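You operate a simulated robot arm through the tools that you are given. There is no shell and no other tool. Be economical: measure what you need, move in short steps, check, and stop when the job is done.

You run a simulated two-armed robot. Do the job below in one go: nothing can be reset, and whatever is moved stays where it is left.

## Task
Take the lid off the jar and lay it down on the top of the dark table.

It is judged by the outcome, as a careful person would: the job done as asked, and still so three seconds after it is handed in. It fails if anything else is knocked over, pushed out of place, dropped, spilled or broken. Lids that push on must go on centred and level and be pressed home; caps that screw on are set level and turned clockwise until they are tight.

## Robot
Two 7-joint arms with four-finger grippers on one trunk, on a base that drives. Base frame: it is fixed to the floor where the robot stands at the start and does not move with it; the origin is under the middle of the robot, x ahead of it, y to its left, z up; the surface under the hand at the start is at about z = 740. Readings come in mm, rad, newtons and seconds.
The left shoulder is at the start at [40, 181, 1130], the right one opposite. With the tool pointing down near the work surface each hand reaches from about 300 to 820 mm from the robot's upright axis, wherever it stands, measured 20 degrees to its own side. Payload 3.67 kg a hand.
The tool frame of a hand sits at the grasp point between the pads (the TCP): z along the fingers, y along the line on which they close. The tips reach 28 mm beyond it. The gripper opens to 112 mm. The gripper's body begins 73 mm behind the TCP.
Orientation is that of the tool frame in the base frame, as a unit quaternion [x, y, z, w]. With the fingers straight down and closing along the base's y, the tool's x points along the base's -x, its y along +y and its z along -z.

## Interface
- The arms move only by the tool step_arm. It takes "left_rows", "right_rows" or both (then of equal length, played together; a hand with none holds still); each is a list of rows, each an object of numbers (a shift or turn left out is 0, a gripper value left out holds the last): "tx", "ty", "tz": the shift along the tool's x, y, z in mm; "rx", "ry", "rz": the turn, a rotation vector about the tool's x, y, z in rad; "hand": the closure, from 0 (fully open) to 1 (shut). In form: [{"tx": .., "ty": .., "tz": .., "rx": .., "ry": .., "rz": .., "hand": ..}, ...]. A call has 1 to 8 rows; each row is the pose to reach, as a shift and turn from the pose commanded when the call began, along the tool's axes at that moment. A row lasts 0.2 s, in which the tool goes at most 50 mm and 0.15 rad; a call with a longer step from one row to the next is refused whole, and so is a gripper value outside its range. A pose out of reach is approached as far as the arm can. The call stops where the force on the tool passes 40 N (or 10 N more than at its start, if that is more) or the arm is blocked; 0.2 s more then pass. The fingers move at their own pace and stop on an object; they squeeze with about 31 N. The grip force told is the motor's: it shows also when the fingers shut on nothing. Time passes only in rows, and 0.2 s behind the last, so rows that repeat a pose let the fingers close. It gives the time, the measured TCP pose, the force on the tool (base axes), the opening and the grip force at its end, in the units of the frame above (readings bear some noise), with the torque about the TCP (base axes, N m) and any sound that the robot's microphone picked up, and new pictures: "views" is both (left out), scene, wrist or none (wrist: the cameras of the hands that moved).
- Cameras (640 x 400 px; columns grow to the right, rows downward): "scene" is now at [88.7, -49.8, 1348.5]; the picture's right is [-0.50, -0.86, 0.00], its down [-0.62, 0.36, -0.70] and it looks along [0.61, -0.35, -0.71] (base axes); focal length 290 px, centre (320, 200). "left" rides on the left gripper at [60, 18, -104] in its tool frame; the picture's right is [-0.29, 0.96, 0.00], its down [-0.80, -0.24, -0.55] and it looks along [-0.53, -0.16, 0.83] (tool axes); focal length 234 px, centre (320, 200). "right" rides on the right gripper at [60, -18, -104] in its tool frame; the picture's right is [0.29, 0.96, 0.00], its down [-0.80, 0.24, -0.55] and it looks along [-0.53, 0.16, 0.83] (tool axes); focal length 234 px, centre (320, 200). There is no depth. A picture from a camera that has moved, and an enlarged one, comes with that camera's place and axes in the base frame and with its lens. The place of the scene camera against the robot may be out by one fixed shift of up to 12 mm in any direction.
- lift_body(by): slides the trunk up (or, below 0, down) by that many mm; the arms and the scene camera ride with it, the base frame stays. It gives what a move gives, with no picture.
- roll_base(legs): drives the robot by 1 to 6 legs, each [ahead, left, turn to the left] in mm, mm and rad, along the robot's own axes; the way and the turn of a leg run together, so that a leg with both is an arc; at most 1500 mm and 3.142 rad a leg. The arms and the cameras ride along, it lands a little off, and it stops where it bumps. It gives what a move gives, and a new picture of the scene camera.
- aim_head(pan, tilt): turns the head with the scene camera to pan (to the left, within 1.501 rad either way) and tilt (down, from -0.506 to 1.204), counted from straight ahead of the robot. It gives what a move gives, and a new picture of the scene camera.
- zoom(camera, box): a new picture of the part [left, top, right, bottom] of that camera's present view, enlarged. It takes no simulated time.
- hand_in(): hands the job in; it is judged then, once.

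Work in short steps. Places have to be worked out from the pictures, the camera data and where the tool is seen: move nearer, look again, correct. Check each grasp and each placing, and mend what went wrong. You have 120 turns and 260 pictures in all, those below and enlarged ones among them. Open the grippers and draw the arms clear of the work before you hand the job in, unless the task says otherwise; then end with one line.

The tools are called after "Request:" by a JSON object that holds its "op" and its "data". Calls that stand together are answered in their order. step_arm: Moves the arms, as the interface text tells. Its arguments: {"type":"object","properties":{"left_rows":{"type":"array","items":{"type":"object","properties":{"tx":{"type":"number"},"ty":{"type":"number"},"tz":{"type":"number"},"rx":{"type":"number"},"ry":{"type":"number"},"rz":{"type":"number"},"hand":{"type":"number"}}}},"right_rows":{"type":"array","items":{"type":"object","properties":{"tx":{"type":"number"},"ty":{"type":"number"},"tz":{"type":"number"},"rx":{"type":"number"},"ry":{"type":"number"},"rz":{"type":"number"},"hand":{"type":"number"}}}},"views":{"type":"string","enum":["both","scene","wrist","none"]}},"required":[]} The other tools are called the same way: lift_body (by) slides the trunk up or down; roll_base (legs) drives the base; aim_head (pan, tilt) turns the head that bears the scene camera; zoom (camera, box) takes an enlarged picture of a part of a camera's view; hand_in () hands the job in.

At the start:

```text
time_s: 0.0
left_eef_pos: [505.1, -36.2, 1029.8]
left_orientation: [0.0, 1.0, 0.0, 0.0]
left_wrist_force: [-0.5, 0.8, -0.4]
left_moment: [0.01, 0.01, 0.04]
left_opening: 112.1
left_grip_force: 0.0
right_eef_pos: [485.9, -505.3, 996.9]
right_orientation: [0.0, 1.0, 0.001, 0.0]
right_wrist_force: [-0.1, 0.5, 1.3]
right_moment: [0.0, -0.04, -0.02]
right_opening: 112.2
right_grip_force: 0.0
trunk travel left (down, up): [-250.0, 264.0]
robot x, y, heading: [1.8, 0.1, -0.001]
head pan, tilt: [-0.527, 0.794]
```

scene: 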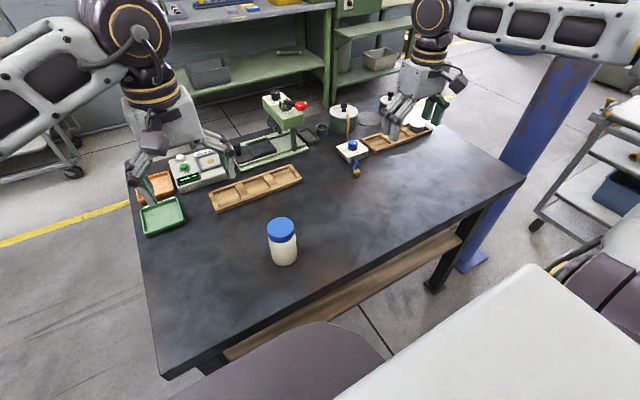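
right: 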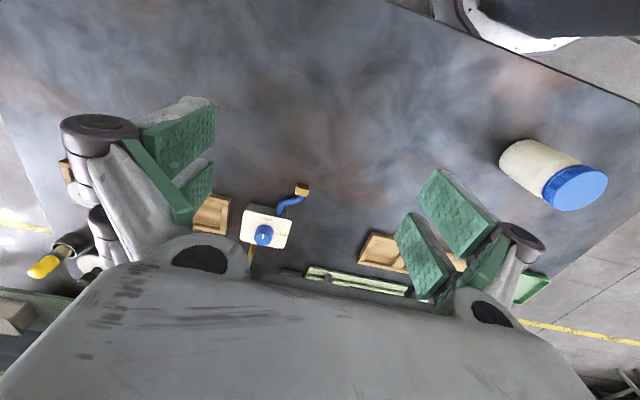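
left: 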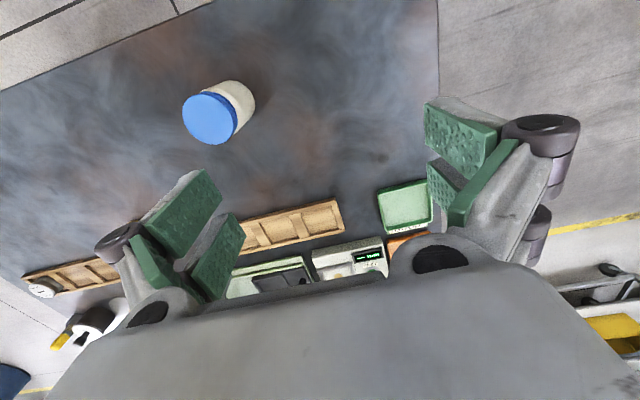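

The jar stands at about (485,-173) with its lid top near z≈845. I'll zoom in to see what kind of lid it is.

Request:
{"op": "zoom", "data": {"camera": "scene", "box": [240, 200, 320, 280]}}

Request:
{"op": "zoom", "data": {"camera": "right", "box": [480, 120, 620, 220]}}

Request:
{"op": "zoom", "data": {"camera": "left", "box": [170, 70, 270, 150]}}

```text
5.00 times, centred on (280, 240) of scene
camera zoom: at [88.7, -49.8, 1348.5], right [-0.5, -0.86, 0.0], down [-0.62, 0.36, -0.7], along [0.61, -0.35, -0.71], focal length 1451 px, centre (520, 0)
```

zoom: 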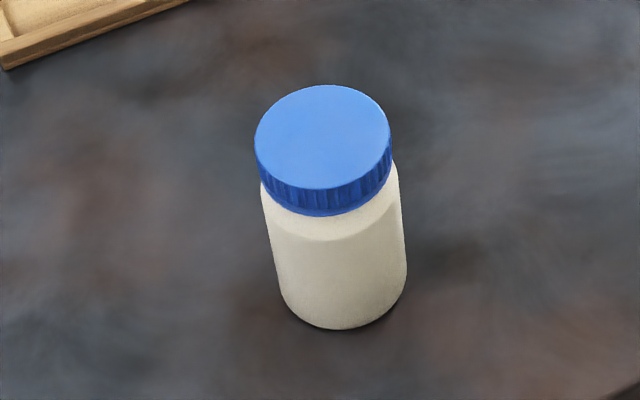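

```text
4.00 times, centred on (550, 170) of right
camera zoom: at [426.6, -523.9, 1101.2], right [-0.29, 0.96, 0.0], down [0.8, 0.24, 0.55], along [0.53, 0.16, -0.83], focal length 937 px, centre (-600, 320)
```

zoom: 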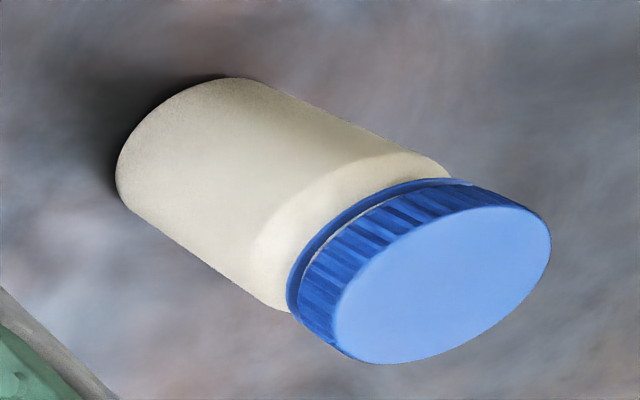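

```text
5.00 times, centred on (220, 110) of left
camera zoom: at [446.5, -19.7, 1133.5], right [0.29, 0.96, 0.0], down [0.8, -0.24, 0.55], along [0.53, -0.16, -0.83], focal length 1171 px, centre (820, 650)
```

zoom: 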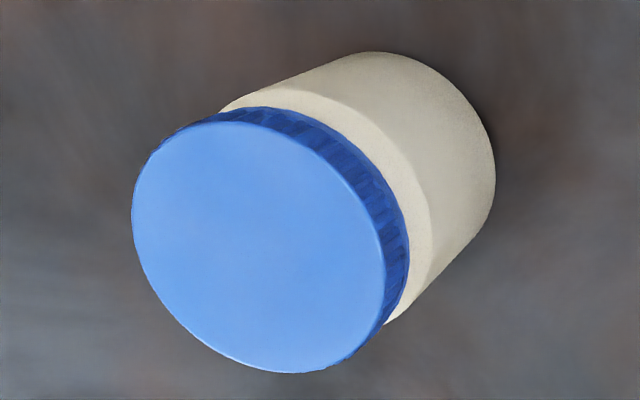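

Two-view triangulation puts the lid top centre at (478.5,-167.4,853), about Ø64. It's a ribbed screw cap. I'll hold the body with the right hand horizontally from the -y side and unscrew with the left hand from above. First I'll rotate the right hand about its own z.

Request:
{"op": "step_arm", "data": {"right_rows": [{"rz": 0.15}, {"rz": 0.3}, {"rz": 0.45}, {"rz": 0.6}, {"rz": 0.75}, {"rz": 0.9}, {"rz": 1.05}, {"rz": 1.2}], "views": "none"}}

Request:
{"op": "step_arm", "data": {"right_rows": [{"rz": 0.15}, {"rz": 0.3}, {"rz": 0.3708}], "views": "none"}}

Request:
{"op": "step_arm", "data": {"right_rows": [{"ry": 0.15}, {"ry": 0.3}, {"ry": 0.45}, {"ry": 0.6}, {"ry": 0.75}, {"ry": 0.9}, {"ry": 1.05}, {"ry": 1.2}], "views": "scene"}}

```text
time_s: 1.8
left_eef_pos: [505.0, -36.3, 1030.4]
left_orientation: [0.001, 1.0, 0.0, 0.001]
left_wrist_force: [0.9, -0.1, 0.0]
left_moment: [0.0, 0.03, 0.0]
left_opening: 112.0
left_grip_force: 0.0
right_eef_pos: [486.1, -506.6, 997.6]
right_orientation: [0.566, 0.825, 0.0, 0.0]
right_wrist_force: [0.0, 0.0, -0.8]
right_moment: [0.0, 0.0, -0.04]
right_opening: 111.9
right_grip_force: 0.0
trunk travel left (down, up): [-250.0, 264.0]
robot x, y, heading: [-3.9, -1.8, 0.003]
head pan, tilt: [-0.527, 0.794]
```

```text
time_s: 2.6
left_eef_pos: [505.7, -35.7, 1030.3]
left_orientation: [0.0, 1.0, 0.0, 0.0]
left_wrist_force: [0.4, 0.1, -0.4]
left_moment: [0.02, -0.03, 0.02]
left_opening: 112.3
left_grip_force: 0.0
right_eef_pos: [485.3, -506.8, 996.9]
right_orientation: [0.708, 0.707, 0.0, -0.001]
right_wrist_force: [-0.2, 0.2, 0.3]
right_moment: [0.01, 0.01, 0.01]
right_opening: 112.1
right_grip_force: 0.0
trunk travel left (down, up): [-250.0, 264.0]
robot x, y, heading: [-2.3, -1.1, 0.002]
head pan, tilt: [-0.527, 0.794]
```

```text
time_s: 4.6
left_eef_pos: [506.9, -36.6, 1030.8]
left_orientation: [0.0, 1.0, -0.001, 0.0]
left_wrist_force: [0.4, 0.0, -0.1]
left_moment: [-0.03, 0.01, -0.01]
left_opening: 112.0
left_grip_force: 0.0
right_eef_pos: [493.4, -507.9, 1032.9]
right_orientation: [0.57, 0.598, 0.422, -0.374]
right_wrist_force: [0.0, -0.3, -0.6]
right_moment: [-0.01, 0.0, -0.03]
right_opening: 112.0
right_grip_force: 0.0
trunk travel left (down, up): [-250.0, 264.0]
robot x, y, heading: [-1.8, -1.5, -0.0]
head pan, tilt: [-0.527, 0.794]
stopped in row 8 (right hand): the arm was blocked; the commanded pose is now the measured one
camera scene: at [89.3, -48.7, 1348.5], right [-0.5, -0.86, 0.0], down [-0.62, 0.36, -0.7], along [0.61, -0.35, -0.71], focal length 290 px, centre (320, 200)
```

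scene: 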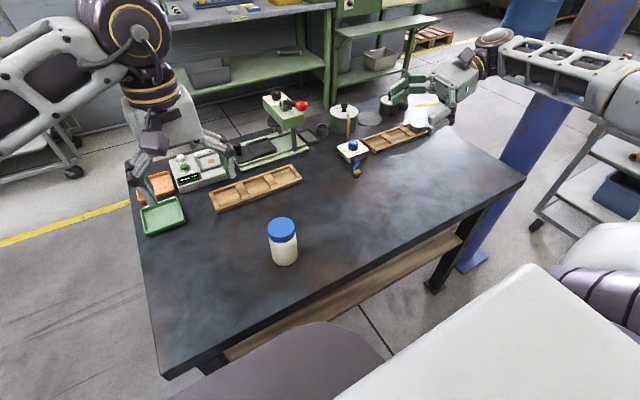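

The right hand was blocked near a reach limit, with its pitch about 21° below horizontal. I'll bring it nearer and lower, still well clear of the jar, and then finish the swing.

Request:
{"op": "step_arm", "data": {"right_rows": [{"tx": -13, "tz": 37}, {"tx": -26, "tz": 75}, {"tx": -40, "tz": 112}, {"tx": -53, "tz": 150}, {"tx": -66, "tz": 187}], "views": "none"}}

Request:
{"op": "step_arm", "data": {"right_rows": [{"ry": 0.12}, {"ry": 0.25}, {"ry": 0.373}, {"ry": 0.373}], "views": "scene"}}

```text
time_s: 5.8
left_eef_pos: [506.5, -36.6, 1030.2]
left_orientation: [0.0, 1.0, 0.0, 0.0]
left_wrist_force: [0.2, 0.5, 0.2]
left_moment: [0.0, 0.01, -0.06]
left_opening: 111.9
left_grip_force: 0.0
right_eef_pos: [487.0, -358.4, 913.5]
right_orientation: [0.57, 0.6, 0.42, -0.372]
right_wrist_force: [0.7, 0.4, -0.1]
right_moment: [0.03, 0.01, 0.01]
right_opening: 112.2
right_grip_force: 0.1
right hand out of reach, approached as far as the arm can: row 4, 5
trunk travel left (down, up): [-250.0, 264.0]
robot x, y, heading: [-5.0, 1.9, -0.0]
head pan, tilt: [-0.527, 0.794]
```

```text
time_s: 6.8
left_eef_pos: [505.1, -37.4, 1029.6]
left_orientation: [0.001, 1.0, -0.001, 0.0]
left_wrist_force: [0.0, 1.1, -0.3]
left_moment: [-0.03, -0.02, 0.0]
left_opening: 112.3
left_grip_force: 0.2
right_eef_pos: [341.3, -472.7, 786.0]
right_orientation: [0.646, 0.383, 0.449, -0.485]
right_wrist_force: [-0.2, 0.6, 0.1]
right_moment: [-0.09, 0.03, -0.01]
right_opening: 112.2
right_grip_force: 0.0
right hand out of reach, approached as far as the arm can: row 1, 2
trunk travel left (down, up): [-250.0, 264.0]
robot x, y, heading: [1.4, -1.3, -0.0]
head pan, tilt: [-0.527, 0.794]
stopped in row 4 (right hand): the force on the tool passed its limit at 68 N (the readings are from after the stop); the commanded pose is now the measured one
camera scene: at [87.9, -48.3, 1348.6], right [-0.5, -0.86, 0.0], down [-0.62, 0.36, -0.7], along [0.61, -0.35, -0.71], focal length 290 px, centre (320, 200)
```

scene: 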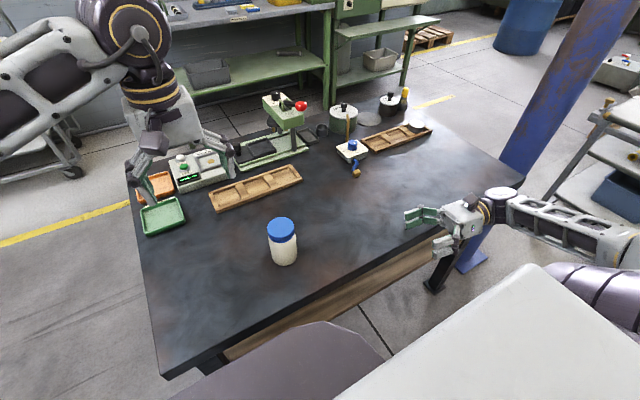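

The arm flipped configuration and brushed near the table's front edge (x≈367, y≈-470). Nothing on the table was touched. I'll raise the hand straight up and look again.

Request:
{"op": "step_arm", "data": {"right_rows": [{"tx": 38, "ty": -11, "tz": -5}, {"tx": 76, "ty": -22.5, "tz": -10}, {"tx": 76, "ty": -22.5, "tz": -10}], "views": "scene"}}

```text
time_s: 7.5
left_eef_pos: [505.4, -38.8, 1029.6]
left_orientation: [0.0, 1.0, -0.001, 0.0]
left_wrist_force: [0.3, -0.2, 0.3]
left_moment: [0.01, 0.01, -0.01]
left_opening: 112.1
left_grip_force: 0.0
right_eef_pos: [341.1, -473.7, 863.0]
right_orientation: [0.645, 0.382, 0.448, -0.486]
right_wrist_force: [0.1, 0.9, -0.3]
right_moment: [0.0, 0.0, 0.05]
right_opening: 112.0
right_grip_force: 0.0
trunk travel left (down, up): [-250.0, 264.0]
robot x, y, heading: [0.5, 0.7, -0.002]
head pan, tilt: [-0.527, 0.794]
camera scene: at [88.8, -50.9, 1348.5], right [-0.5, -0.86, 0.0], down [-0.62, 0.36, -0.7], along [0.61, -0.35, -0.71], focal length 290 px, centre (320, 200)
```

scene: 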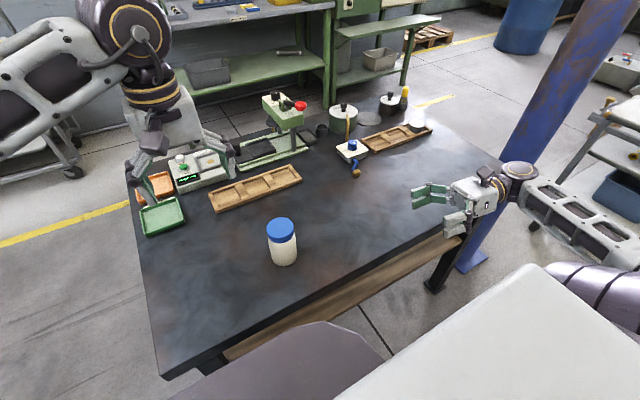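

That's a good configuration. I'll level the hand with x up and its heading about 25° from +y toward +x, while clear of everything.

Request:
{"op": "step_arm", "data": {"right_rows": [{"rx": -0.068, "ry": 0.053, "rz": -0.091}, {"rx": -0.136, "ry": 0.106, "rz": -0.181}, {"rx": -0.204, "ry": 0.1585, "rz": -0.272}, {"rx": -0.204, "ry": 0.1585, "rz": -0.272}], "views": "none"}}

```text
time_s: 8.6
left_eef_pos: [505.4, -38.1, 1029.7]
left_orientation: [0.0, 1.0, -0.001, 0.0]
left_wrist_force: [-0.2, 0.5, -0.3]
left_moment: [0.0, 0.02, -0.01]
left_opening: 112.0
left_grip_force: 0.0
right_eef_pos: [342.8, -473.0, 864.2]
right_orientation: [0.595, 0.378, 0.597, -0.382]
right_wrist_force: [-0.8, -0.1, -0.1]
right_moment: [0.0, -0.05, 0.0]
right_opening: 112.1
right_grip_force: 0.0
trunk travel left (down, up): [-250.0, 264.0]
robot x, y, heading: [-1.4, -1.3, 0.002]
head pan, tilt: [-0.527, 0.794]
```

The hand is level. I'll advance along the approach line to about 150 mm from the jar axis, staying at z≈864.

Request:
{"op": "step_arm", "data": {"right_rows": [{"ty": -2, "tz": 37}, {"ty": -3, "tz": 74}, {"ty": -4, "tz": 111}, {"ty": -5, "tz": 148}, {"ty": -6.7, "tz": 184}, {"ty": -6.7, "tz": 184}], "views": "both"}}

```text
time_s: 9.9
left_eef_pos: [504.0, -38.3, 1030.2]
left_orientation: [0.0, 1.0, 0.0, 0.0]
left_wrist_force: [0.4, -0.5, 0.0]
left_moment: [0.01, 0.0, -0.02]
left_opening: 112.2
left_grip_force: 0.0
right_eef_pos: [414.9, -304.2, 864.5]
right_orientation: [0.596, 0.379, 0.596, -0.381]
right_wrist_force: [0.1, 0.5, -0.2]
right_moment: [0.0, 0.0, 0.03]
right_opening: 111.8
right_grip_force: 0.1
trunk travel left (down, up): [-250.0, 264.0]
robot x, y, heading: [6.0, 0.3, -0.0]
head pan, tilt: [-0.527, 0.794]
camera scene: at [88.6, -50.4, 1348.5], right [-0.5, -0.86, 0.0], down [-0.62, 0.36, -0.7], along [0.61, -0.35, -0.71], focal length 290 px, centre (320, 200)
camera right: at [355.2, -390.2, 924.4], right [0.87, -0.41, 0.29], down [-0.02, -0.6, -0.8], along [0.5, 0.69, -0.53], focal length 234 px, centre (320, 200)
```

scene: 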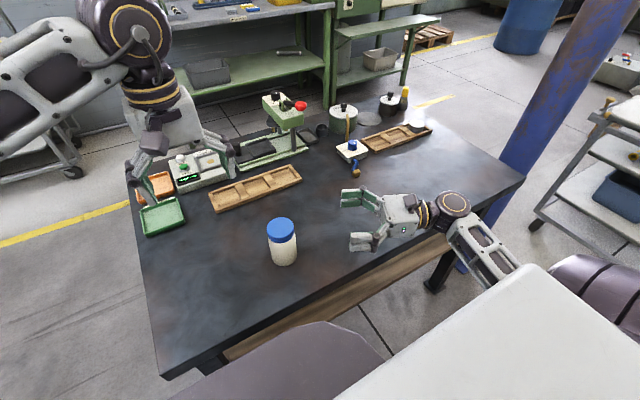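
right: 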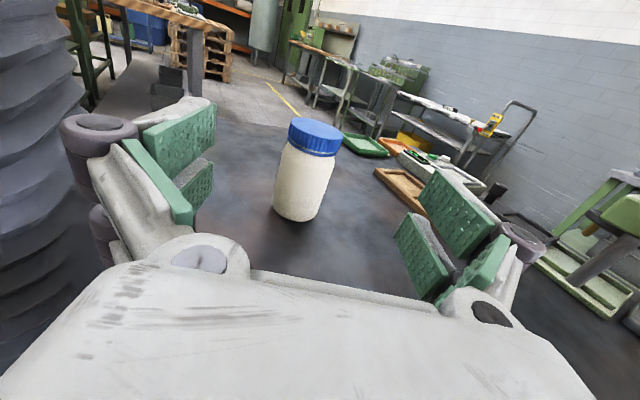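

The jar is centred laterally within about 1 mm. I'll lower to z≈802 and advance about 80 mm, then check.

Request:
{"op": "step_arm", "data": {"right_rows": [{"tx": -31}, {"tx": -62}, {"tx": -62, "tz": 30}, {"tx": -62, "tz": 60}, {"tx": -62, "tz": 80}, {"tx": -62, "tz": 80}], "views": "both"}}

```text
time_s: 11.3
left_eef_pos: [505.3, -37.2, 1028.9]
left_orientation: [0.0, 1.0, 0.001, 0.0]
left_wrist_force: [0.1, -0.1, -0.1]
left_moment: [0.0, -0.02, 0.0]
left_opening: 112.0
left_grip_force: 0.1
right_eef_pos: [447.8, -229.8, 801.9]
right_orientation: [0.597, 0.378, 0.597, -0.38]
right_wrist_force: [0.5, -0.2, -0.1]
right_moment: [-0.01, -0.02, 0.0]
right_opening: 112.0
right_grip_force: 0.1
trunk travel left (down, up): [-250.0, 264.0]
robot x, y, heading: [0.2, 1.6, -0.001]
head pan, tilt: [-0.527, 0.794]
camera scene: at [88.7, -50.2, 1348.5], right [-0.5, -0.86, 0.0], down [-0.62, 0.36, -0.7], along [0.61, -0.35, -0.71], focal length 290 px, centre (320, 200)
camera right: at [388.2, -316.9, 863.0], right [0.87, -0.41, 0.29], down [-0.02, -0.6, -0.8], along [0.5, 0.69, -0.53], focal length 234 px, centre (320, 200)
```

scene: 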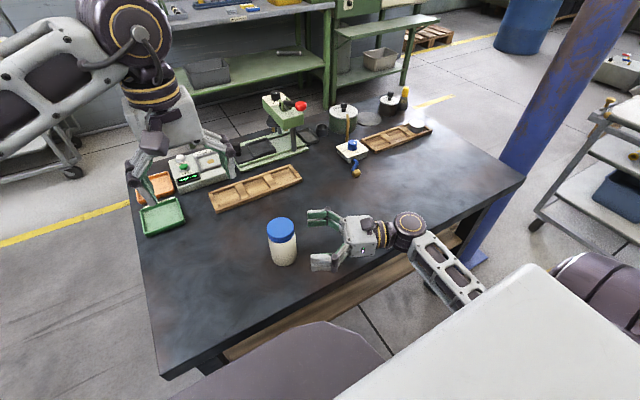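
right: 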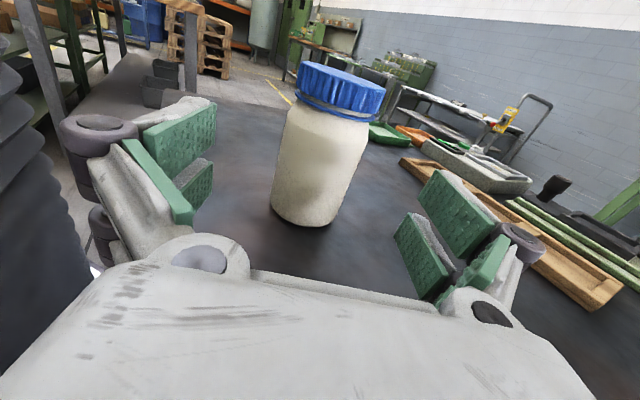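

Lateral error is about 1 mm and about 69 mm of approach remains. I'll advance with the fingers open and check centring.

Request:
{"op": "step_arm", "data": {"right_rows": [{"ty": 0.5, "tz": 25}, {"ty": 1, "tz": 50}, {"ty": 1, "tz": 67}, {"ty": 1, "tz": 67}], "views": "both"}}

Request:
{"op": "zoom", "data": {"camera": "scene", "box": [230, 190, 350, 280]}}

```text
time_s: 12.3
left_eef_pos: [505.2, -36.4, 1029.9]
left_orientation: [-0.001, 1.0, 0.0, 0.0]
left_wrist_force: [0.0, 1.2, -0.1]
left_moment: [0.0, -0.02, -0.01]
left_opening: 111.9
left_grip_force: 0.1
right_eef_pos: [477.5, -170.4, 803.5]
right_orientation: [0.597, 0.378, 0.597, -0.38]
right_wrist_force: [0.1, -0.2, -0.7]
right_moment: [-0.03, 0.0, -0.01]
right_opening: 112.3
right_grip_force: 0.1
trunk travel left (down, up): [-250.0, 264.0]
robot x, y, heading: [4.8, -0.9, 0.001]
head pan, tilt: [-0.527, 0.794]
camera scene: at [88.8, -50.2, 1348.5], right [-0.5, -0.86, 0.0], down [-0.62, 0.36, -0.7], along [0.61, -0.35, -0.71], focal length 290 px, centre (320, 200)
camera right: at [418.2, -256.3, 862.6], right [0.87, -0.41, 0.29], down [-0.02, -0.6, -0.8], along [0.5, 0.69, -0.53], focal length 234 px, centre (320, 200)
```

scene: 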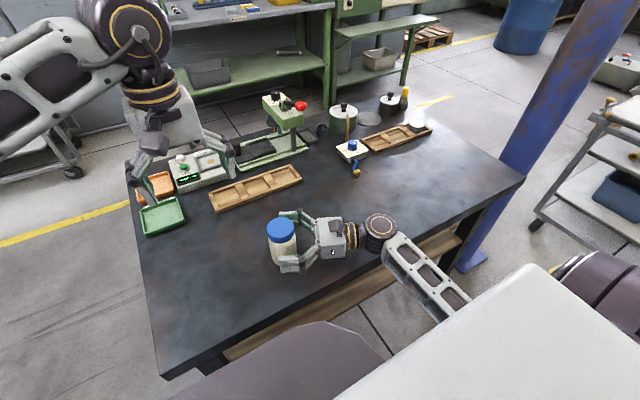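
right: 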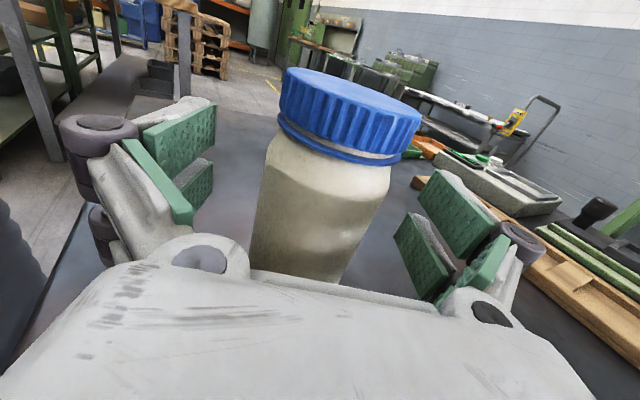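

```text
4.44 times, centred on (290, 235) of scene
camera zoom: at [88.8, -50.2, 1348.5], right [-0.5, -0.86, 0.0], down [-0.62, 0.36, -0.7], along [0.61, -0.35, -0.71], focal length 1290 px, centre (453, 44)
```

zoom: 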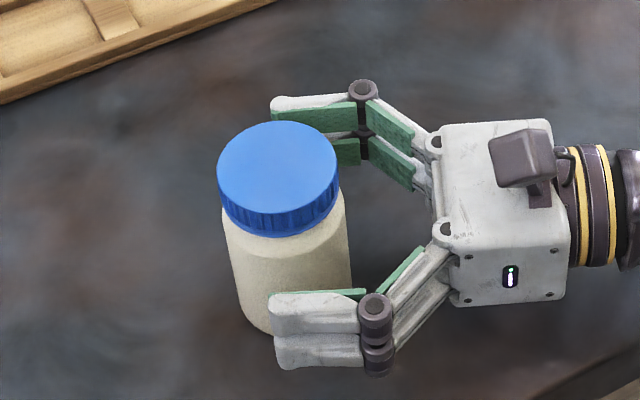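

The jar is between the pads. I'll advance 8 mm more for a fuller hold and close on the body.

Request:
{"op": "step_arm", "data": {"right_rows": [{"tz": 8}, {"tz": 8, "hand": 0.2}, {"tz": 8, "hand": 0.4}, {"tz": 8, "hand": 0.7}, {"tz": 8, "hand": 1}, {"tz": 8, "hand": 1}], "views": "both"}}

Request:
{"op": "zoom", "data": {"camera": "scene", "box": [230, 190, 350, 280]}}

Request:
{"op": "zoom", "data": {"camera": "left", "box": [160, 50, 300, 150]}}

```text
time_s: 13.8
left_eef_pos: [506.1, -37.7, 1030.2]
left_orientation: [0.0, 1.0, 0.0, 0.001]
left_wrist_force: [0.1, 0.3, -0.2]
left_moment: [-0.04, 0.0, -0.02]
left_opening: 112.0
left_grip_force: 0.0
right_eef_pos: [479.8, -162.7, 803.2]
right_orientation: [0.596, 0.378, 0.597, -0.381]
right_wrist_force: [1.3, -0.3, 0.3]
right_moment: [-0.05, -0.07, 0.04]
right_opening: 60.5
right_grip_force: 30.9
trunk travel left (down, up): [-250.0, 264.0]
robot x, y, heading: [-4.4, -0.5, -0.001]
head pan, tilt: [-0.527, 0.794]
camera scene: at [89.0, -50.0, 1348.5], right [-0.5, -0.86, 0.0], down [-0.62, 0.36, -0.7], along [0.61, -0.35, -0.71], focal length 290 px, centre (320, 200)
camera right: at [421.5, -249.1, 862.6], right [0.87, -0.41, 0.29], down [-0.02, -0.6, -0.8], along [0.5, 0.69, -0.53], focal length 234 px, centre (320, 200)
```

scene: 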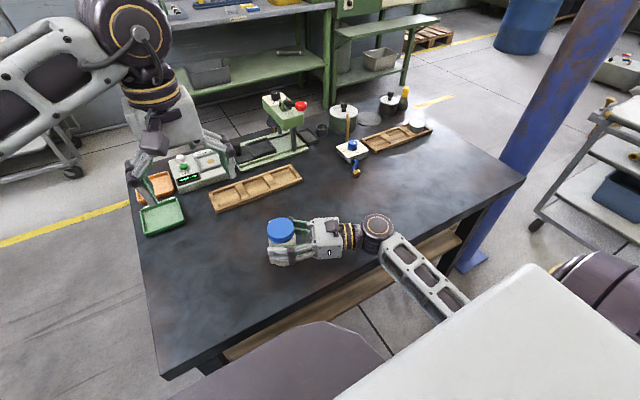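
right: 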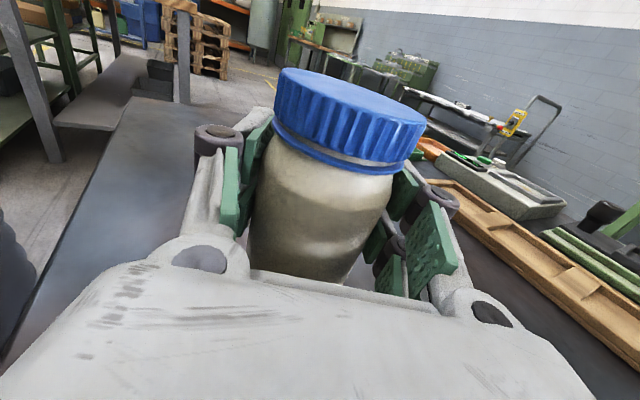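

```text
4.44 times, centred on (290, 235) of scene
camera zoom: at [89.0, -50.0, 1348.5], right [-0.5, -0.86, 0.0], down [-0.62, 0.36, -0.7], along [0.61, -0.35, -0.71], focal length 1290 px, centre (453, 44)
```

zoom: 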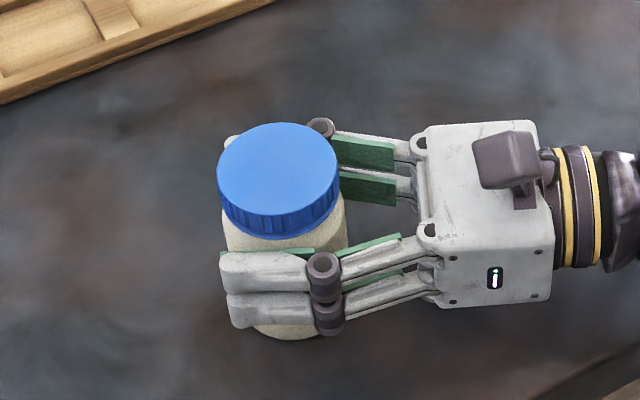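

```text
4.00 times, centred on (230, 100) of left
camera zoom: at [446.7, -20.2, 1133.2], right [0.29, 0.96, 0.0], down [0.8, -0.24, 0.55], along [0.53, -0.16, -0.83], focal length 937 px, centre (680, 600)
```

zoom: 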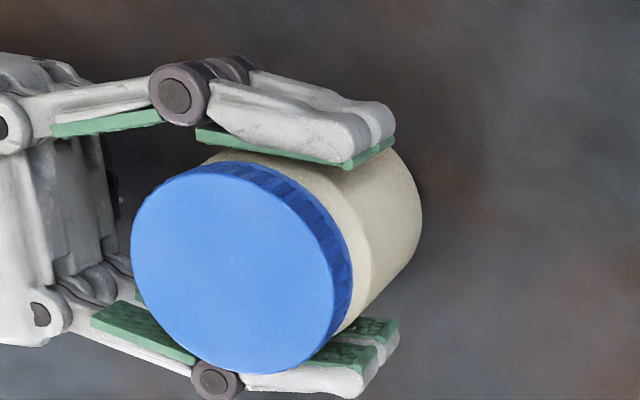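

The right hand holds the body (60.5 mm) and the jar hasn't shifted. The lid axis is about (478,-166). I'll bring the left hand above the lid, pre-turned clockwise 1.2 rad so there is room to turn it anticlockwise.

Request:
{"op": "step_arm", "data": {"left_rows": [{"tx": 4, "ty": -16, "tz": 10, "rz": 0.15}, {"tx": 7, "ty": -32, "tz": 20, "rz": 0.3}, {"tx": 11, "ty": -48, "tz": 30, "rz": 0.45}, {"tx": 14, "ty": -64, "tz": 40, "rz": 0.6}, {"tx": 18, "ty": -80, "tz": 50, "rz": 0.75}, {"tx": 21, "ty": -96, "tz": 60, "rz": 0.9}, {"tx": 25, "ty": -112, "tz": 70, "rz": 1.05}, {"tx": 28, "ty": -129, "tz": 80, "rz": 1.2}], "views": "both"}}

```text
time_s: 15.6
left_eef_pos: [476.5, -167.7, 949.9]
left_orientation: [0.566, 0.825, 0.0, 0.0]
left_wrist_force: [-0.7, 0.4, -0.6]
left_moment: [0.01, 0.02, -0.03]
left_opening: 111.9
left_grip_force: 0.2
right_eef_pos: [478.6, -162.7, 803.7]
right_orientation: [0.596, 0.378, 0.597, -0.381]
right_wrist_force: [-2.2, -0.4, 1.6]
right_moment: [-0.09, 0.09, -0.01]
right_opening: 60.4
right_grip_force: 30.9
trunk travel left (down, up): [-250.0, 264.0]
robot x, y, heading: [-0.8, -4.5, 0.0]
head pan, tilt: [-0.527, 0.794]
camera scene: at [88.8, -50.5, 1348.5], right [-0.5, -0.86, 0.0], down [-0.62, 0.36, -0.7], along [0.61, -0.35, -0.71], focal length 290 px, centre (320, 200)
camera left: at [473.6, -106.1, 1053.3], right [1.0, 0.08, 0.0], down [0.06, -0.83, 0.55], along [0.04, -0.55, -0.83], focal length 234 px, centre (320, 200)
```

scene: 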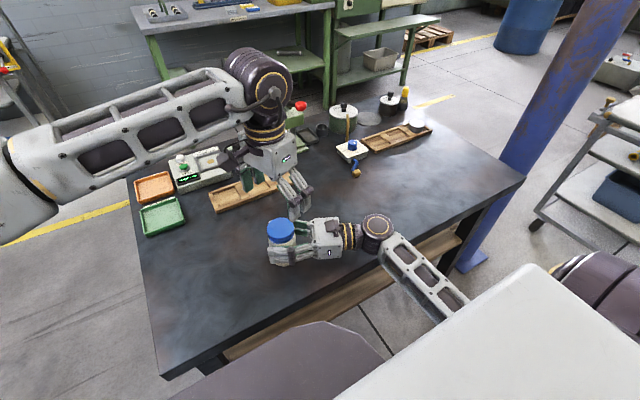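
left: 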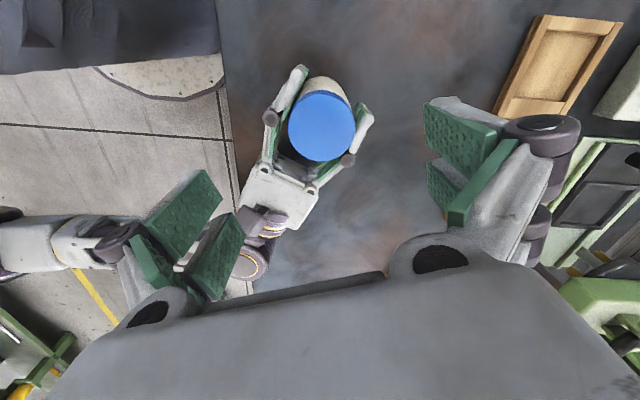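

Lid seen at (479,-165) from above. I'll descend to TCP z≈865, which puts the tips at z≈837, level with the lower part of the lid, keeping the fingers open.

Request:
{"op": "step_arm", "data": {"left_rows": [{"tx": 1, "ty": 2.6, "tz": 30}, {"tx": 1.2, "ty": 2.6, "tz": 60}, {"tx": 1.2, "ty": 2.6, "tz": 85}, {"tx": 1.2, "ty": 2.6, "tz": 85}], "views": "both"}}

Request:
{"op": "zoom", "data": {"camera": "scene", "box": [220, 150, 360, 290]}}

```text
time_s: 16.6
left_eef_pos: [480.0, -164.0, 863.8]
left_orientation: [0.565, 0.825, 0.0, 0.0]
left_wrist_force: [0.3, 0.6, -0.2]
left_moment: [0.0, 0.01, 0.01]
left_opening: 112.0
left_grip_force: 0.2
right_eef_pos: [480.0, -162.4, 802.7]
right_orientation: [0.597, 0.378, 0.597, -0.381]
right_wrist_force: [-0.5, 0.0, 1.0]
right_moment: [-0.05, -0.01, 0.0]
right_opening: 60.2
right_grip_force: 30.8
trunk travel left (down, up): [-250.0, 264.0]
robot x, y, heading: [-1.3, -1.3, 0.005]
head pan, tilt: [-0.527, 0.794]
camera scene: at [88.7, -50.0, 1348.5], right [-0.5, -0.86, 0.0], down [-0.62, 0.36, -0.7], along [0.61, -0.35, -0.71], focal length 290 px, centre (320, 200)
camera left: at [475.2, -103.3, 967.8], right [1.0, 0.08, 0.0], down [0.07, -0.83, 0.55], along [0.04, -0.55, -0.83], focal length 234 px, centre (320, 200)
```

scene: 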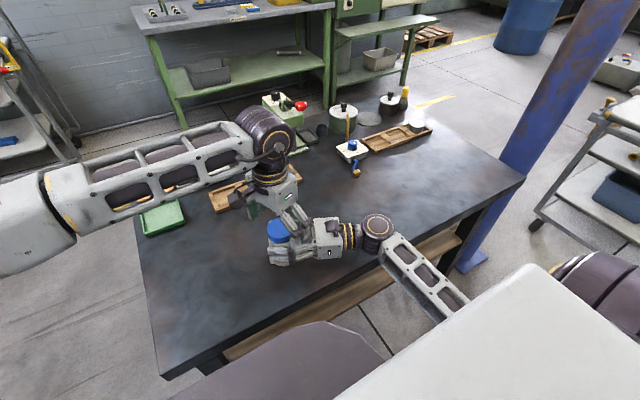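
left: 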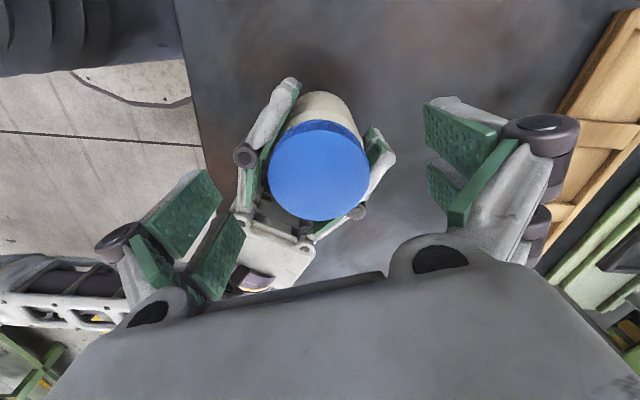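

```text
2.86 times, centred on (290, 220) of scene
camera zoom: at [88.7, -50.0, 1348.5], right [-0.5, -0.86, 0.0], down [-0.62, 0.36, -0.7], along [0.61, -0.35, -0.71], focal length 829 px, centre (406, 143)
```

zoom: 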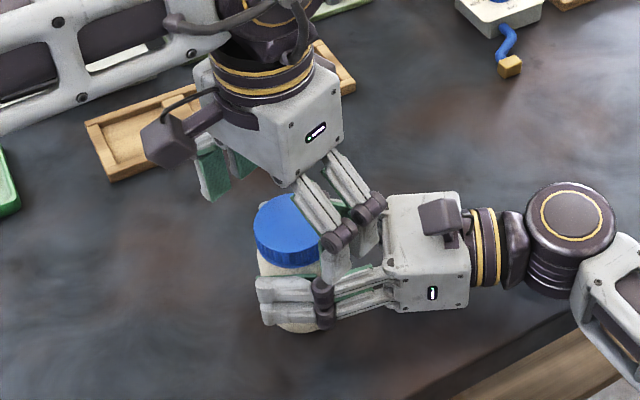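

No contact, and the hand is centred over the lid at (480,-164). Closing the left fingers on the lid.

Request:
{"op": "step_arm", "data": {"left_rows": [{"hand": 0.2}, {"hand": 0.4}, {"hand": 0.7}, {"hand": 1}, {"hand": 1}], "views": "both"}}

Request:
{"op": "zoom", "data": {"camera": "scene", "box": [220, 170, 340, 280]}}

```text
time_s: 17.8
left_eef_pos: [478.6, -165.2, 864.9]
left_orientation: [0.566, 0.824, 0.0, 0.0]
left_wrist_force: [-7.7, -1.8, 2.0]
left_moment: [-0.07, 0.16, 0.01]
left_opening: 56.0
left_grip_force: 30.5
right_eef_pos: [480.6, -163.5, 803.0]
right_orientation: [0.597, 0.378, 0.597, -0.381]
right_wrist_force: [7.0, 1.2, -0.2]
right_moment: [0.0, 0.22, 0.05]
right_opening: 60.6
right_grip_force: 31.7
trunk travel left (down, up): [-250.0, 264.0]
robot x, y, heading: [1.6, 0.0, -0.001]
head pan, tilt: [-0.527, 0.794]
camera scene: at [88.7, -49.9, 1348.5], right [-0.5, -0.86, 0.0], down [-0.62, 0.36, -0.7], along [0.61, -0.35, -0.71], focal length 290 px, centre (320, 200)
camera left: at [474.6, -103.6, 968.1], right [1.0, 0.08, 0.0], down [0.06, -0.83, 0.55], along [0.04, -0.55, -0.83], focal length 234 px, centre (320, 200)
```

scene: 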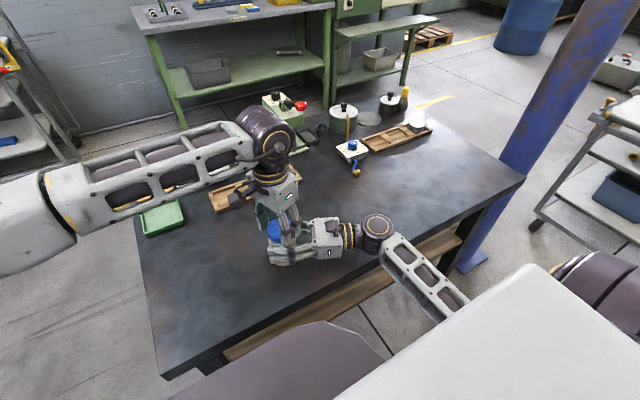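
left: 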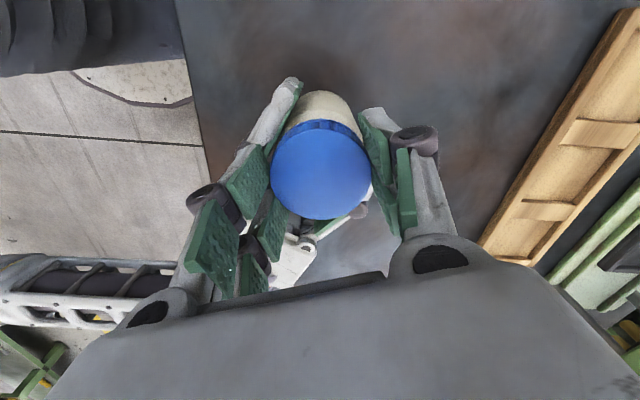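

```text
3.64 times, centred on (280, 225) of scene
camera zoom: at [88.7, -49.9, 1348.5], right [-0.5, -0.86, 0.0], down [-0.62, 0.36, -0.7], along [0.61, -0.35, -0.71], focal length 1055 px, centre (466, 109)
```

zoom: 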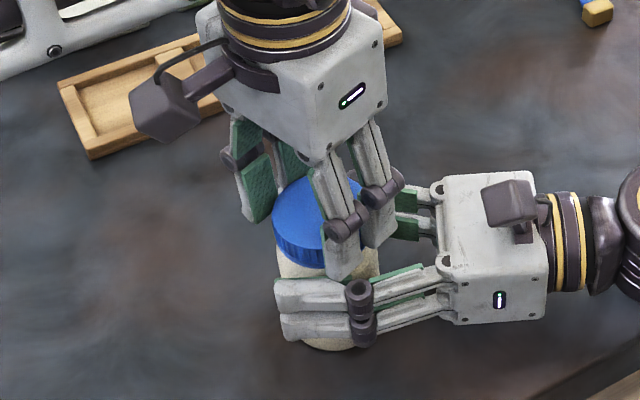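

The lid is gripped (56 mm). Now turn it anticlockwise (negative tool z) in a first test turn.

Request:
{"op": "step_arm", "data": {"left_rows": [{"rz": -0.1}, {"rz": -0.2}, {"rz": -0.3}, {"rz": -0.4}, {"rz": -0.5}, {"rz": -0.6}], "views": "wrist"}}

Request:
{"op": "zoom", "data": {"camera": "right", "box": [220, 40, 460, 190]}}

```text
time_s: 19.1
left_eef_pos: [476.4, -165.3, 866.0]
left_orientation: [0.297, 0.955, -0.002, -0.001]
left_wrist_force: [-22.9, -11.8, 3.5]
left_moment: [-0.28, 0.55, -0.08]
left_opening: 56.2
left_grip_force: 31.2
right_eef_pos: [480.7, -163.9, 802.1]
right_orientation: [0.596, 0.379, 0.597, -0.381]
right_wrist_force: [21.3, 10.7, -0.2]
right_moment: [-0.57, 0.77, 0.08]
right_opening: 60.5
right_grip_force: 31.2
trunk travel left (down, up): [-250.0, 264.0]
robot x, y, heading: [-1.3, -1.1, 0.002]
head pan, tilt: [-0.527, 0.794]
camera left: at [439.7, -117.7, 968.5], right [0.78, 0.63, 0.0], down [0.52, -0.65, 0.55], along [0.35, -0.43, -0.83], focal length 234 px, centre (320, 200)
```

left: 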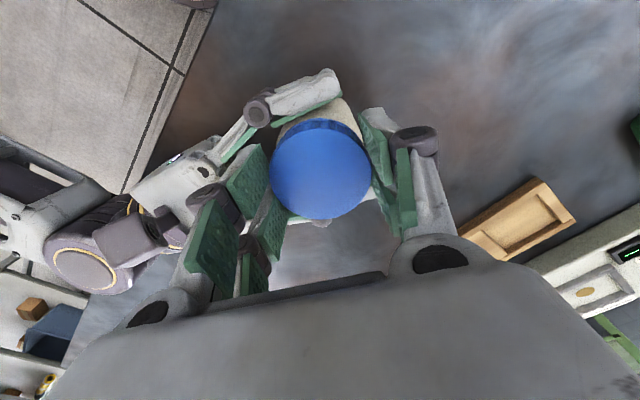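

```text
2.67 times, centred on (340, 115) of right
camera zoom: at [421.5, -249.1, 862.6], right [0.87, -0.41, 0.29], down [-0.02, -0.6, -0.8], along [0.5, 0.69, -0.53], focal length 624 px, centre (267, 427)
```

zoom: 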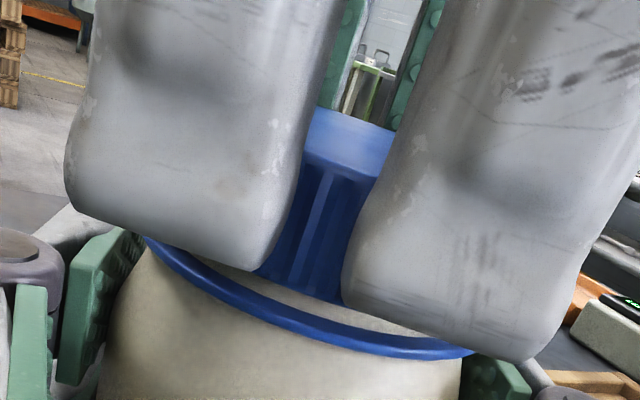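

The turn goes with little torque, but lateral force is building (tool pushed toward -x,-y), so my axis is a bit off. I'll shift about 3 mm that way and keep turning.

Request:
{"op": "step_arm", "data": {"left_rows": [{"tx": 1.6, "ty": -2.9}, {"tx": 1.6, "ty": -2.9, "rz": -0.1}, {"tx": 1.6, "ty": -2.9, "rz": -0.2}, {"tx": 1.6, "ty": -2.9, "rz": -0.3}, {"tx": 1.6, "ty": -2.9, "rz": -0.4}], "views": "none"}}

Request:
{"op": "zoom", "data": {"camera": "right", "box": [220, 40, 460, 190]}}

```text
time_s: 20.4
left_eef_pos: [476.2, -165.5, 865.4]
left_orientation: [0.099, 0.995, -0.001, 0.0]
left_wrist_force: [-5.7, -13.2, 3.8]
left_moment: [-0.27, 0.17, -0.03]
left_opening: 56.1
left_grip_force: 31.4
right_eef_pos: [479.8, -162.6, 802.0]
right_orientation: [0.596, 0.378, 0.597, -0.381]
right_wrist_force: [9.0, 11.8, 0.2]
right_moment: [-0.63, -0.11, -0.04]
right_opening: 60.1
right_grip_force: 31.2
trunk travel left (down, up): [-250.0, 264.0]
robot x, y, heading: [2.1, -0.2, -0.0]
head pan, tilt: [-0.527, 0.794]
```

```text
2.67 times, centred on (340, 115) of right
camera zoom: at [421.1, -248.8, 862.6], right [0.87, -0.41, 0.29], down [-0.02, -0.6, -0.8], along [0.5, 0.69, -0.53], focal length 624 px, centre (267, 427)
```

zoom: 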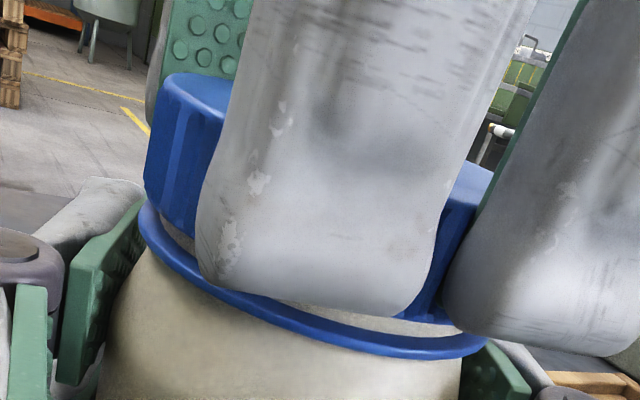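

Forces are dropping. Small further shift in -y, and continue turning 0.9 rad.

Request:
{"op": "step_arm", "data": {"left_rows": [{"tx": 0.3, "ty": -1.6, "rz": -0.1}, {"tx": 0.3, "ty": -1.6, "rz": -0.22}, {"tx": 0.3, "ty": -1.6, "rz": -0.34}, {"tx": 0.3, "ty": -1.6, "rz": -0.46}, {"tx": 0.3, "ty": -1.6, "rz": -0.58}, {"tx": 0.3, "ty": -1.6, "rz": -0.7}, {"tx": 0.3, "ty": -1.6, "rz": -0.82}, {"tx": 0.3, "ty": -1.6, "rz": -0.9}], "views": "wrist"}}

Request:
{"op": "zoom", "data": {"camera": "right", "box": [220, 40, 460, 190]}}

```text
time_s: 22.1
left_eef_pos: [476.4, -168.0, 865.5]
left_orientation: [-0.344, 0.939, 0.0, 0.0]
left_wrist_force: [15.9, -12.5, 13.3]
left_moment: [-0.19, -0.4, -0.03]
left_opening: 55.8
left_grip_force: 30.4
right_eef_pos: [479.9, -163.1, 802.9]
right_orientation: [0.596, 0.379, 0.596, -0.382]
right_wrist_force: [-10.7, 9.5, -0.6]
right_moment: [-0.42, -0.98, -0.17]
right_opening: 60.4
right_grip_force: 30.8
trunk travel left (down, up): [-250.0, 264.0]
robot x, y, heading: [-2.2, 1.0, 0.002]
head pan, tilt: [-0.527, 0.794]
camera left: at [420.0, -193.0, 968.8], right [-0.4, 0.92, 0.0], down [0.76, 0.33, 0.56], along [0.51, 0.22, -0.83], focal length 234 px, centre (320, 200)
```

left: 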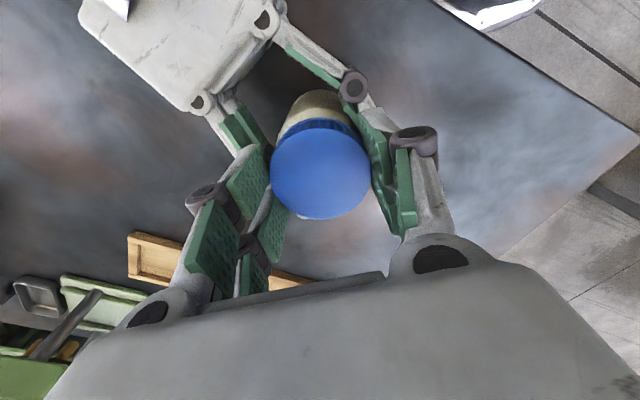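

```text
2.67 times, centred on (340, 115) of right
camera zoom: at [420.8, -248.8, 862.6], right [0.87, -0.41, 0.29], down [-0.02, -0.6, -0.8], along [0.5, 0.69, -0.53], focal length 624 px, centre (267, 427)
```

zoom: 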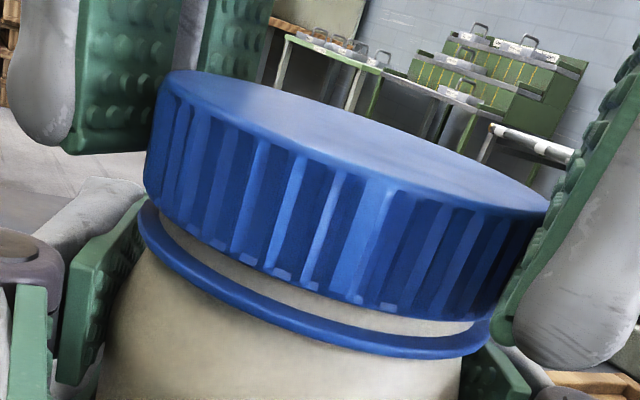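

The gap between cap and ring has clearly grown, so the lid is unscrewing and pushing up. I'll follow it up about 1.5 mm, relieve the lateral load, and continue.

Request:
{"op": "step_arm", "data": {"left_rows": [{"tx": -0.4, "ty": -1.9, "tz": -1, "rz": -0.1}, {"tx": -0.4, "ty": -1.9, "tz": -1.2, "rz": -0.22}, {"tx": -0.4, "ty": -1.9, "tz": -1.4, "rz": -0.34}, {"tx": -0.4, "ty": -1.9, "tz": -1.6, "rz": -0.46}, {"tx": -0.4, "ty": -1.9, "tz": -1.8, "rz": -0.58}, {"tx": -0.4, "ty": -1.9, "tz": -2, "rz": -0.7}, {"tx": -0.4, "ty": -1.9, "tz": -2.2, "rz": -0.82}, {"tx": -0.4, "ty": -1.9, "tz": -2.4, "rz": -0.94}], "views": "wrist"}}

Request:
{"op": "zoom", "data": {"camera": "right", "box": [220, 40, 460, 190]}}

```text
time_s: 23.9
left_eef_pos: [478.7, -169.1, 867.1]
left_orientation: [0.732, -0.682, 0.001, 0.0]
left_wrist_force: [20.3, -4.5, -3.2]
left_moment: [-0.1, -0.34, -0.03]
left_opening: 55.9
left_grip_force: 31.6
right_eef_pos: [480.8, -162.3, 803.0]
right_orientation: [0.596, 0.378, 0.597, -0.381]
right_wrist_force: [-21.1, 4.3, 0.8]
right_moment: [-0.18, -0.93, -0.07]
right_opening: 60.3
right_grip_force: 31.3
trunk travel left (down, up): [-250.0, 264.0]
robot x, y, heading: [1.4, -4.1, -0.001]
head pan, tilt: [-0.527, 0.794]
camera left: at [465.4, -230.2, 970.5], right [-0.98, 0.22, 0.0], down [0.18, 0.81, 0.55], along [0.12, 0.54, -0.83], focal length 234 px, centre (320, 200)
```

left: 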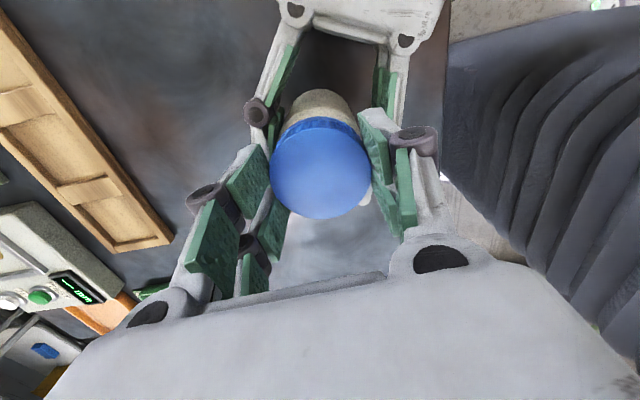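

```text
2.67 times, centred on (340, 115) of right
camera zoom: at [421.2, -249.0, 862.5], right [0.87, -0.41, 0.29], down [-0.02, -0.6, -0.8], along [0.5, 0.69, -0.53], focal length 624 px, centre (267, 427)
```

zoom: 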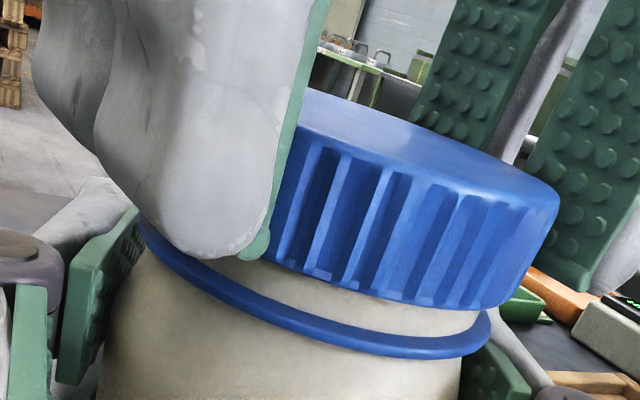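

Good progress: total 2.84 rad, and the gap keeps growing. Continue with relief toward +x and more rise.

Request:
{"op": "step_arm", "data": {"left_rows": [{"tx": 0.6, "ty": -2, "tz": 0, "rz": -0.1}, {"tx": 0.6, "ty": -2, "tz": -0.3, "rz": -0.22}, {"tx": 0.6, "ty": -2, "tz": -0.6, "rz": -0.34}, {"tx": 0.6, "ty": -2, "tz": -0.9, "rz": -0.46}, {"tx": 0.6, "ty": -2, "tz": -1.2, "rz": -0.58}, {"tx": 0.6, "ty": -2, "tz": -1.5, "rz": -0.7}], "views": "none"}}

Request:
{"op": "zoom", "data": {"camera": "right", "box": [220, 40, 460, 190]}}

```text
time_s: 25.4
left_eef_pos: [479.4, -168.9, 868.4]
left_orientation: [0.921, -0.389, 0.0, 0.001]
left_wrist_force: [5.7, -0.9, -1.1]
left_moment: [0.0, -0.12, -0.1]
left_opening: 55.7
left_grip_force: 30.7
right_eef_pos: [480.9, -163.5, 801.7]
right_orientation: [0.597, 0.378, 0.597, -0.381]
right_wrist_force: [-4.6, 0.1, 0.6]
right_moment: [-0.01, -0.26, 0.08]
right_opening: 60.5
right_grip_force: 31.1
trunk travel left (down, up): [-250.0, 264.0]
robot x, y, heading: [-1.4, 0.2, -0.002]
head pan, tilt: [-0.527, 0.794]
```

```text
2.67 times, centred on (340, 115) of right
camera zoom: at [421.6, -249.3, 862.6], right [0.87, -0.41, 0.29], down [-0.02, -0.6, -0.8], along [0.5, 0.69, -0.53], focal length 624 px, centre (267, 427)
```

zoom: 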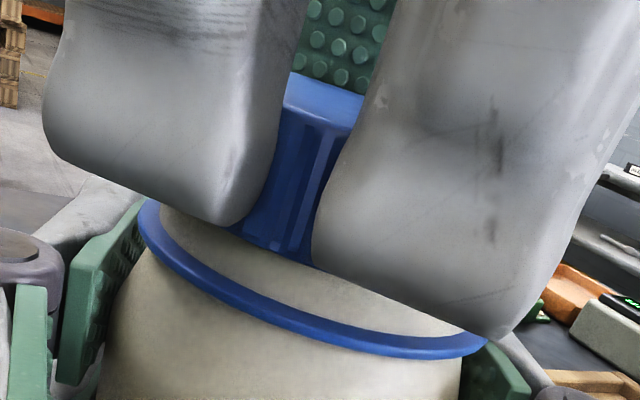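

Forces are low now and the cap keeps rising. Continue turning with rise.

Request:
{"op": "step_arm", "data": {"left_rows": [{"tz": -0.2, "rz": -0.12}, {"tz": -0.4, "rz": -0.24}, {"tz": -0.6, "rz": -0.36}, {"tz": -0.8, "rz": -0.48}, {"tz": -1.0, "rz": -0.6}, {"tz": -1.2, "rz": -0.72}], "views": "none"}}

Request:
{"op": "zoom", "data": {"camera": "right", "box": [220, 40, 460, 190]}}

```text
time_s: 26.8
left_eef_pos: [480.1, -168.5, 869.2]
left_orientation: [0.999, -0.039, 0.0, -0.001]
left_wrist_force: [7.1, 8.2, -0.8]
left_moment: [0.23, -0.18, -0.16]
left_opening: 55.6
left_grip_force: 30.6
right_eef_pos: [480.9, -163.2, 800.6]
right_orientation: [0.597, 0.378, 0.597, -0.38]
right_wrist_force: [-6.2, -7.3, 0.5]
right_moment: [0.53, -0.28, 0.14]
right_opening: 60.3
right_grip_force: 30.7
trunk travel left (down, up): [-250.0, 264.0]
robot x, y, heading: [3.5, -0.6, 0.001]
head pan, tilt: [-0.527, 0.794]
```

```text
2.67 times, centred on (340, 115) of right
camera zoom: at [421.4, -249.2, 862.5], right [0.87, -0.41, 0.29], down [-0.02, -0.6, -0.8], along [0.5, 0.69, -0.53], focal length 624 px, centre (267, 427)
```

zoom: 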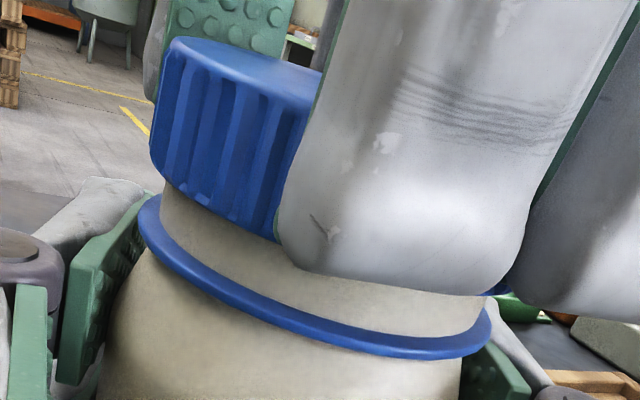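

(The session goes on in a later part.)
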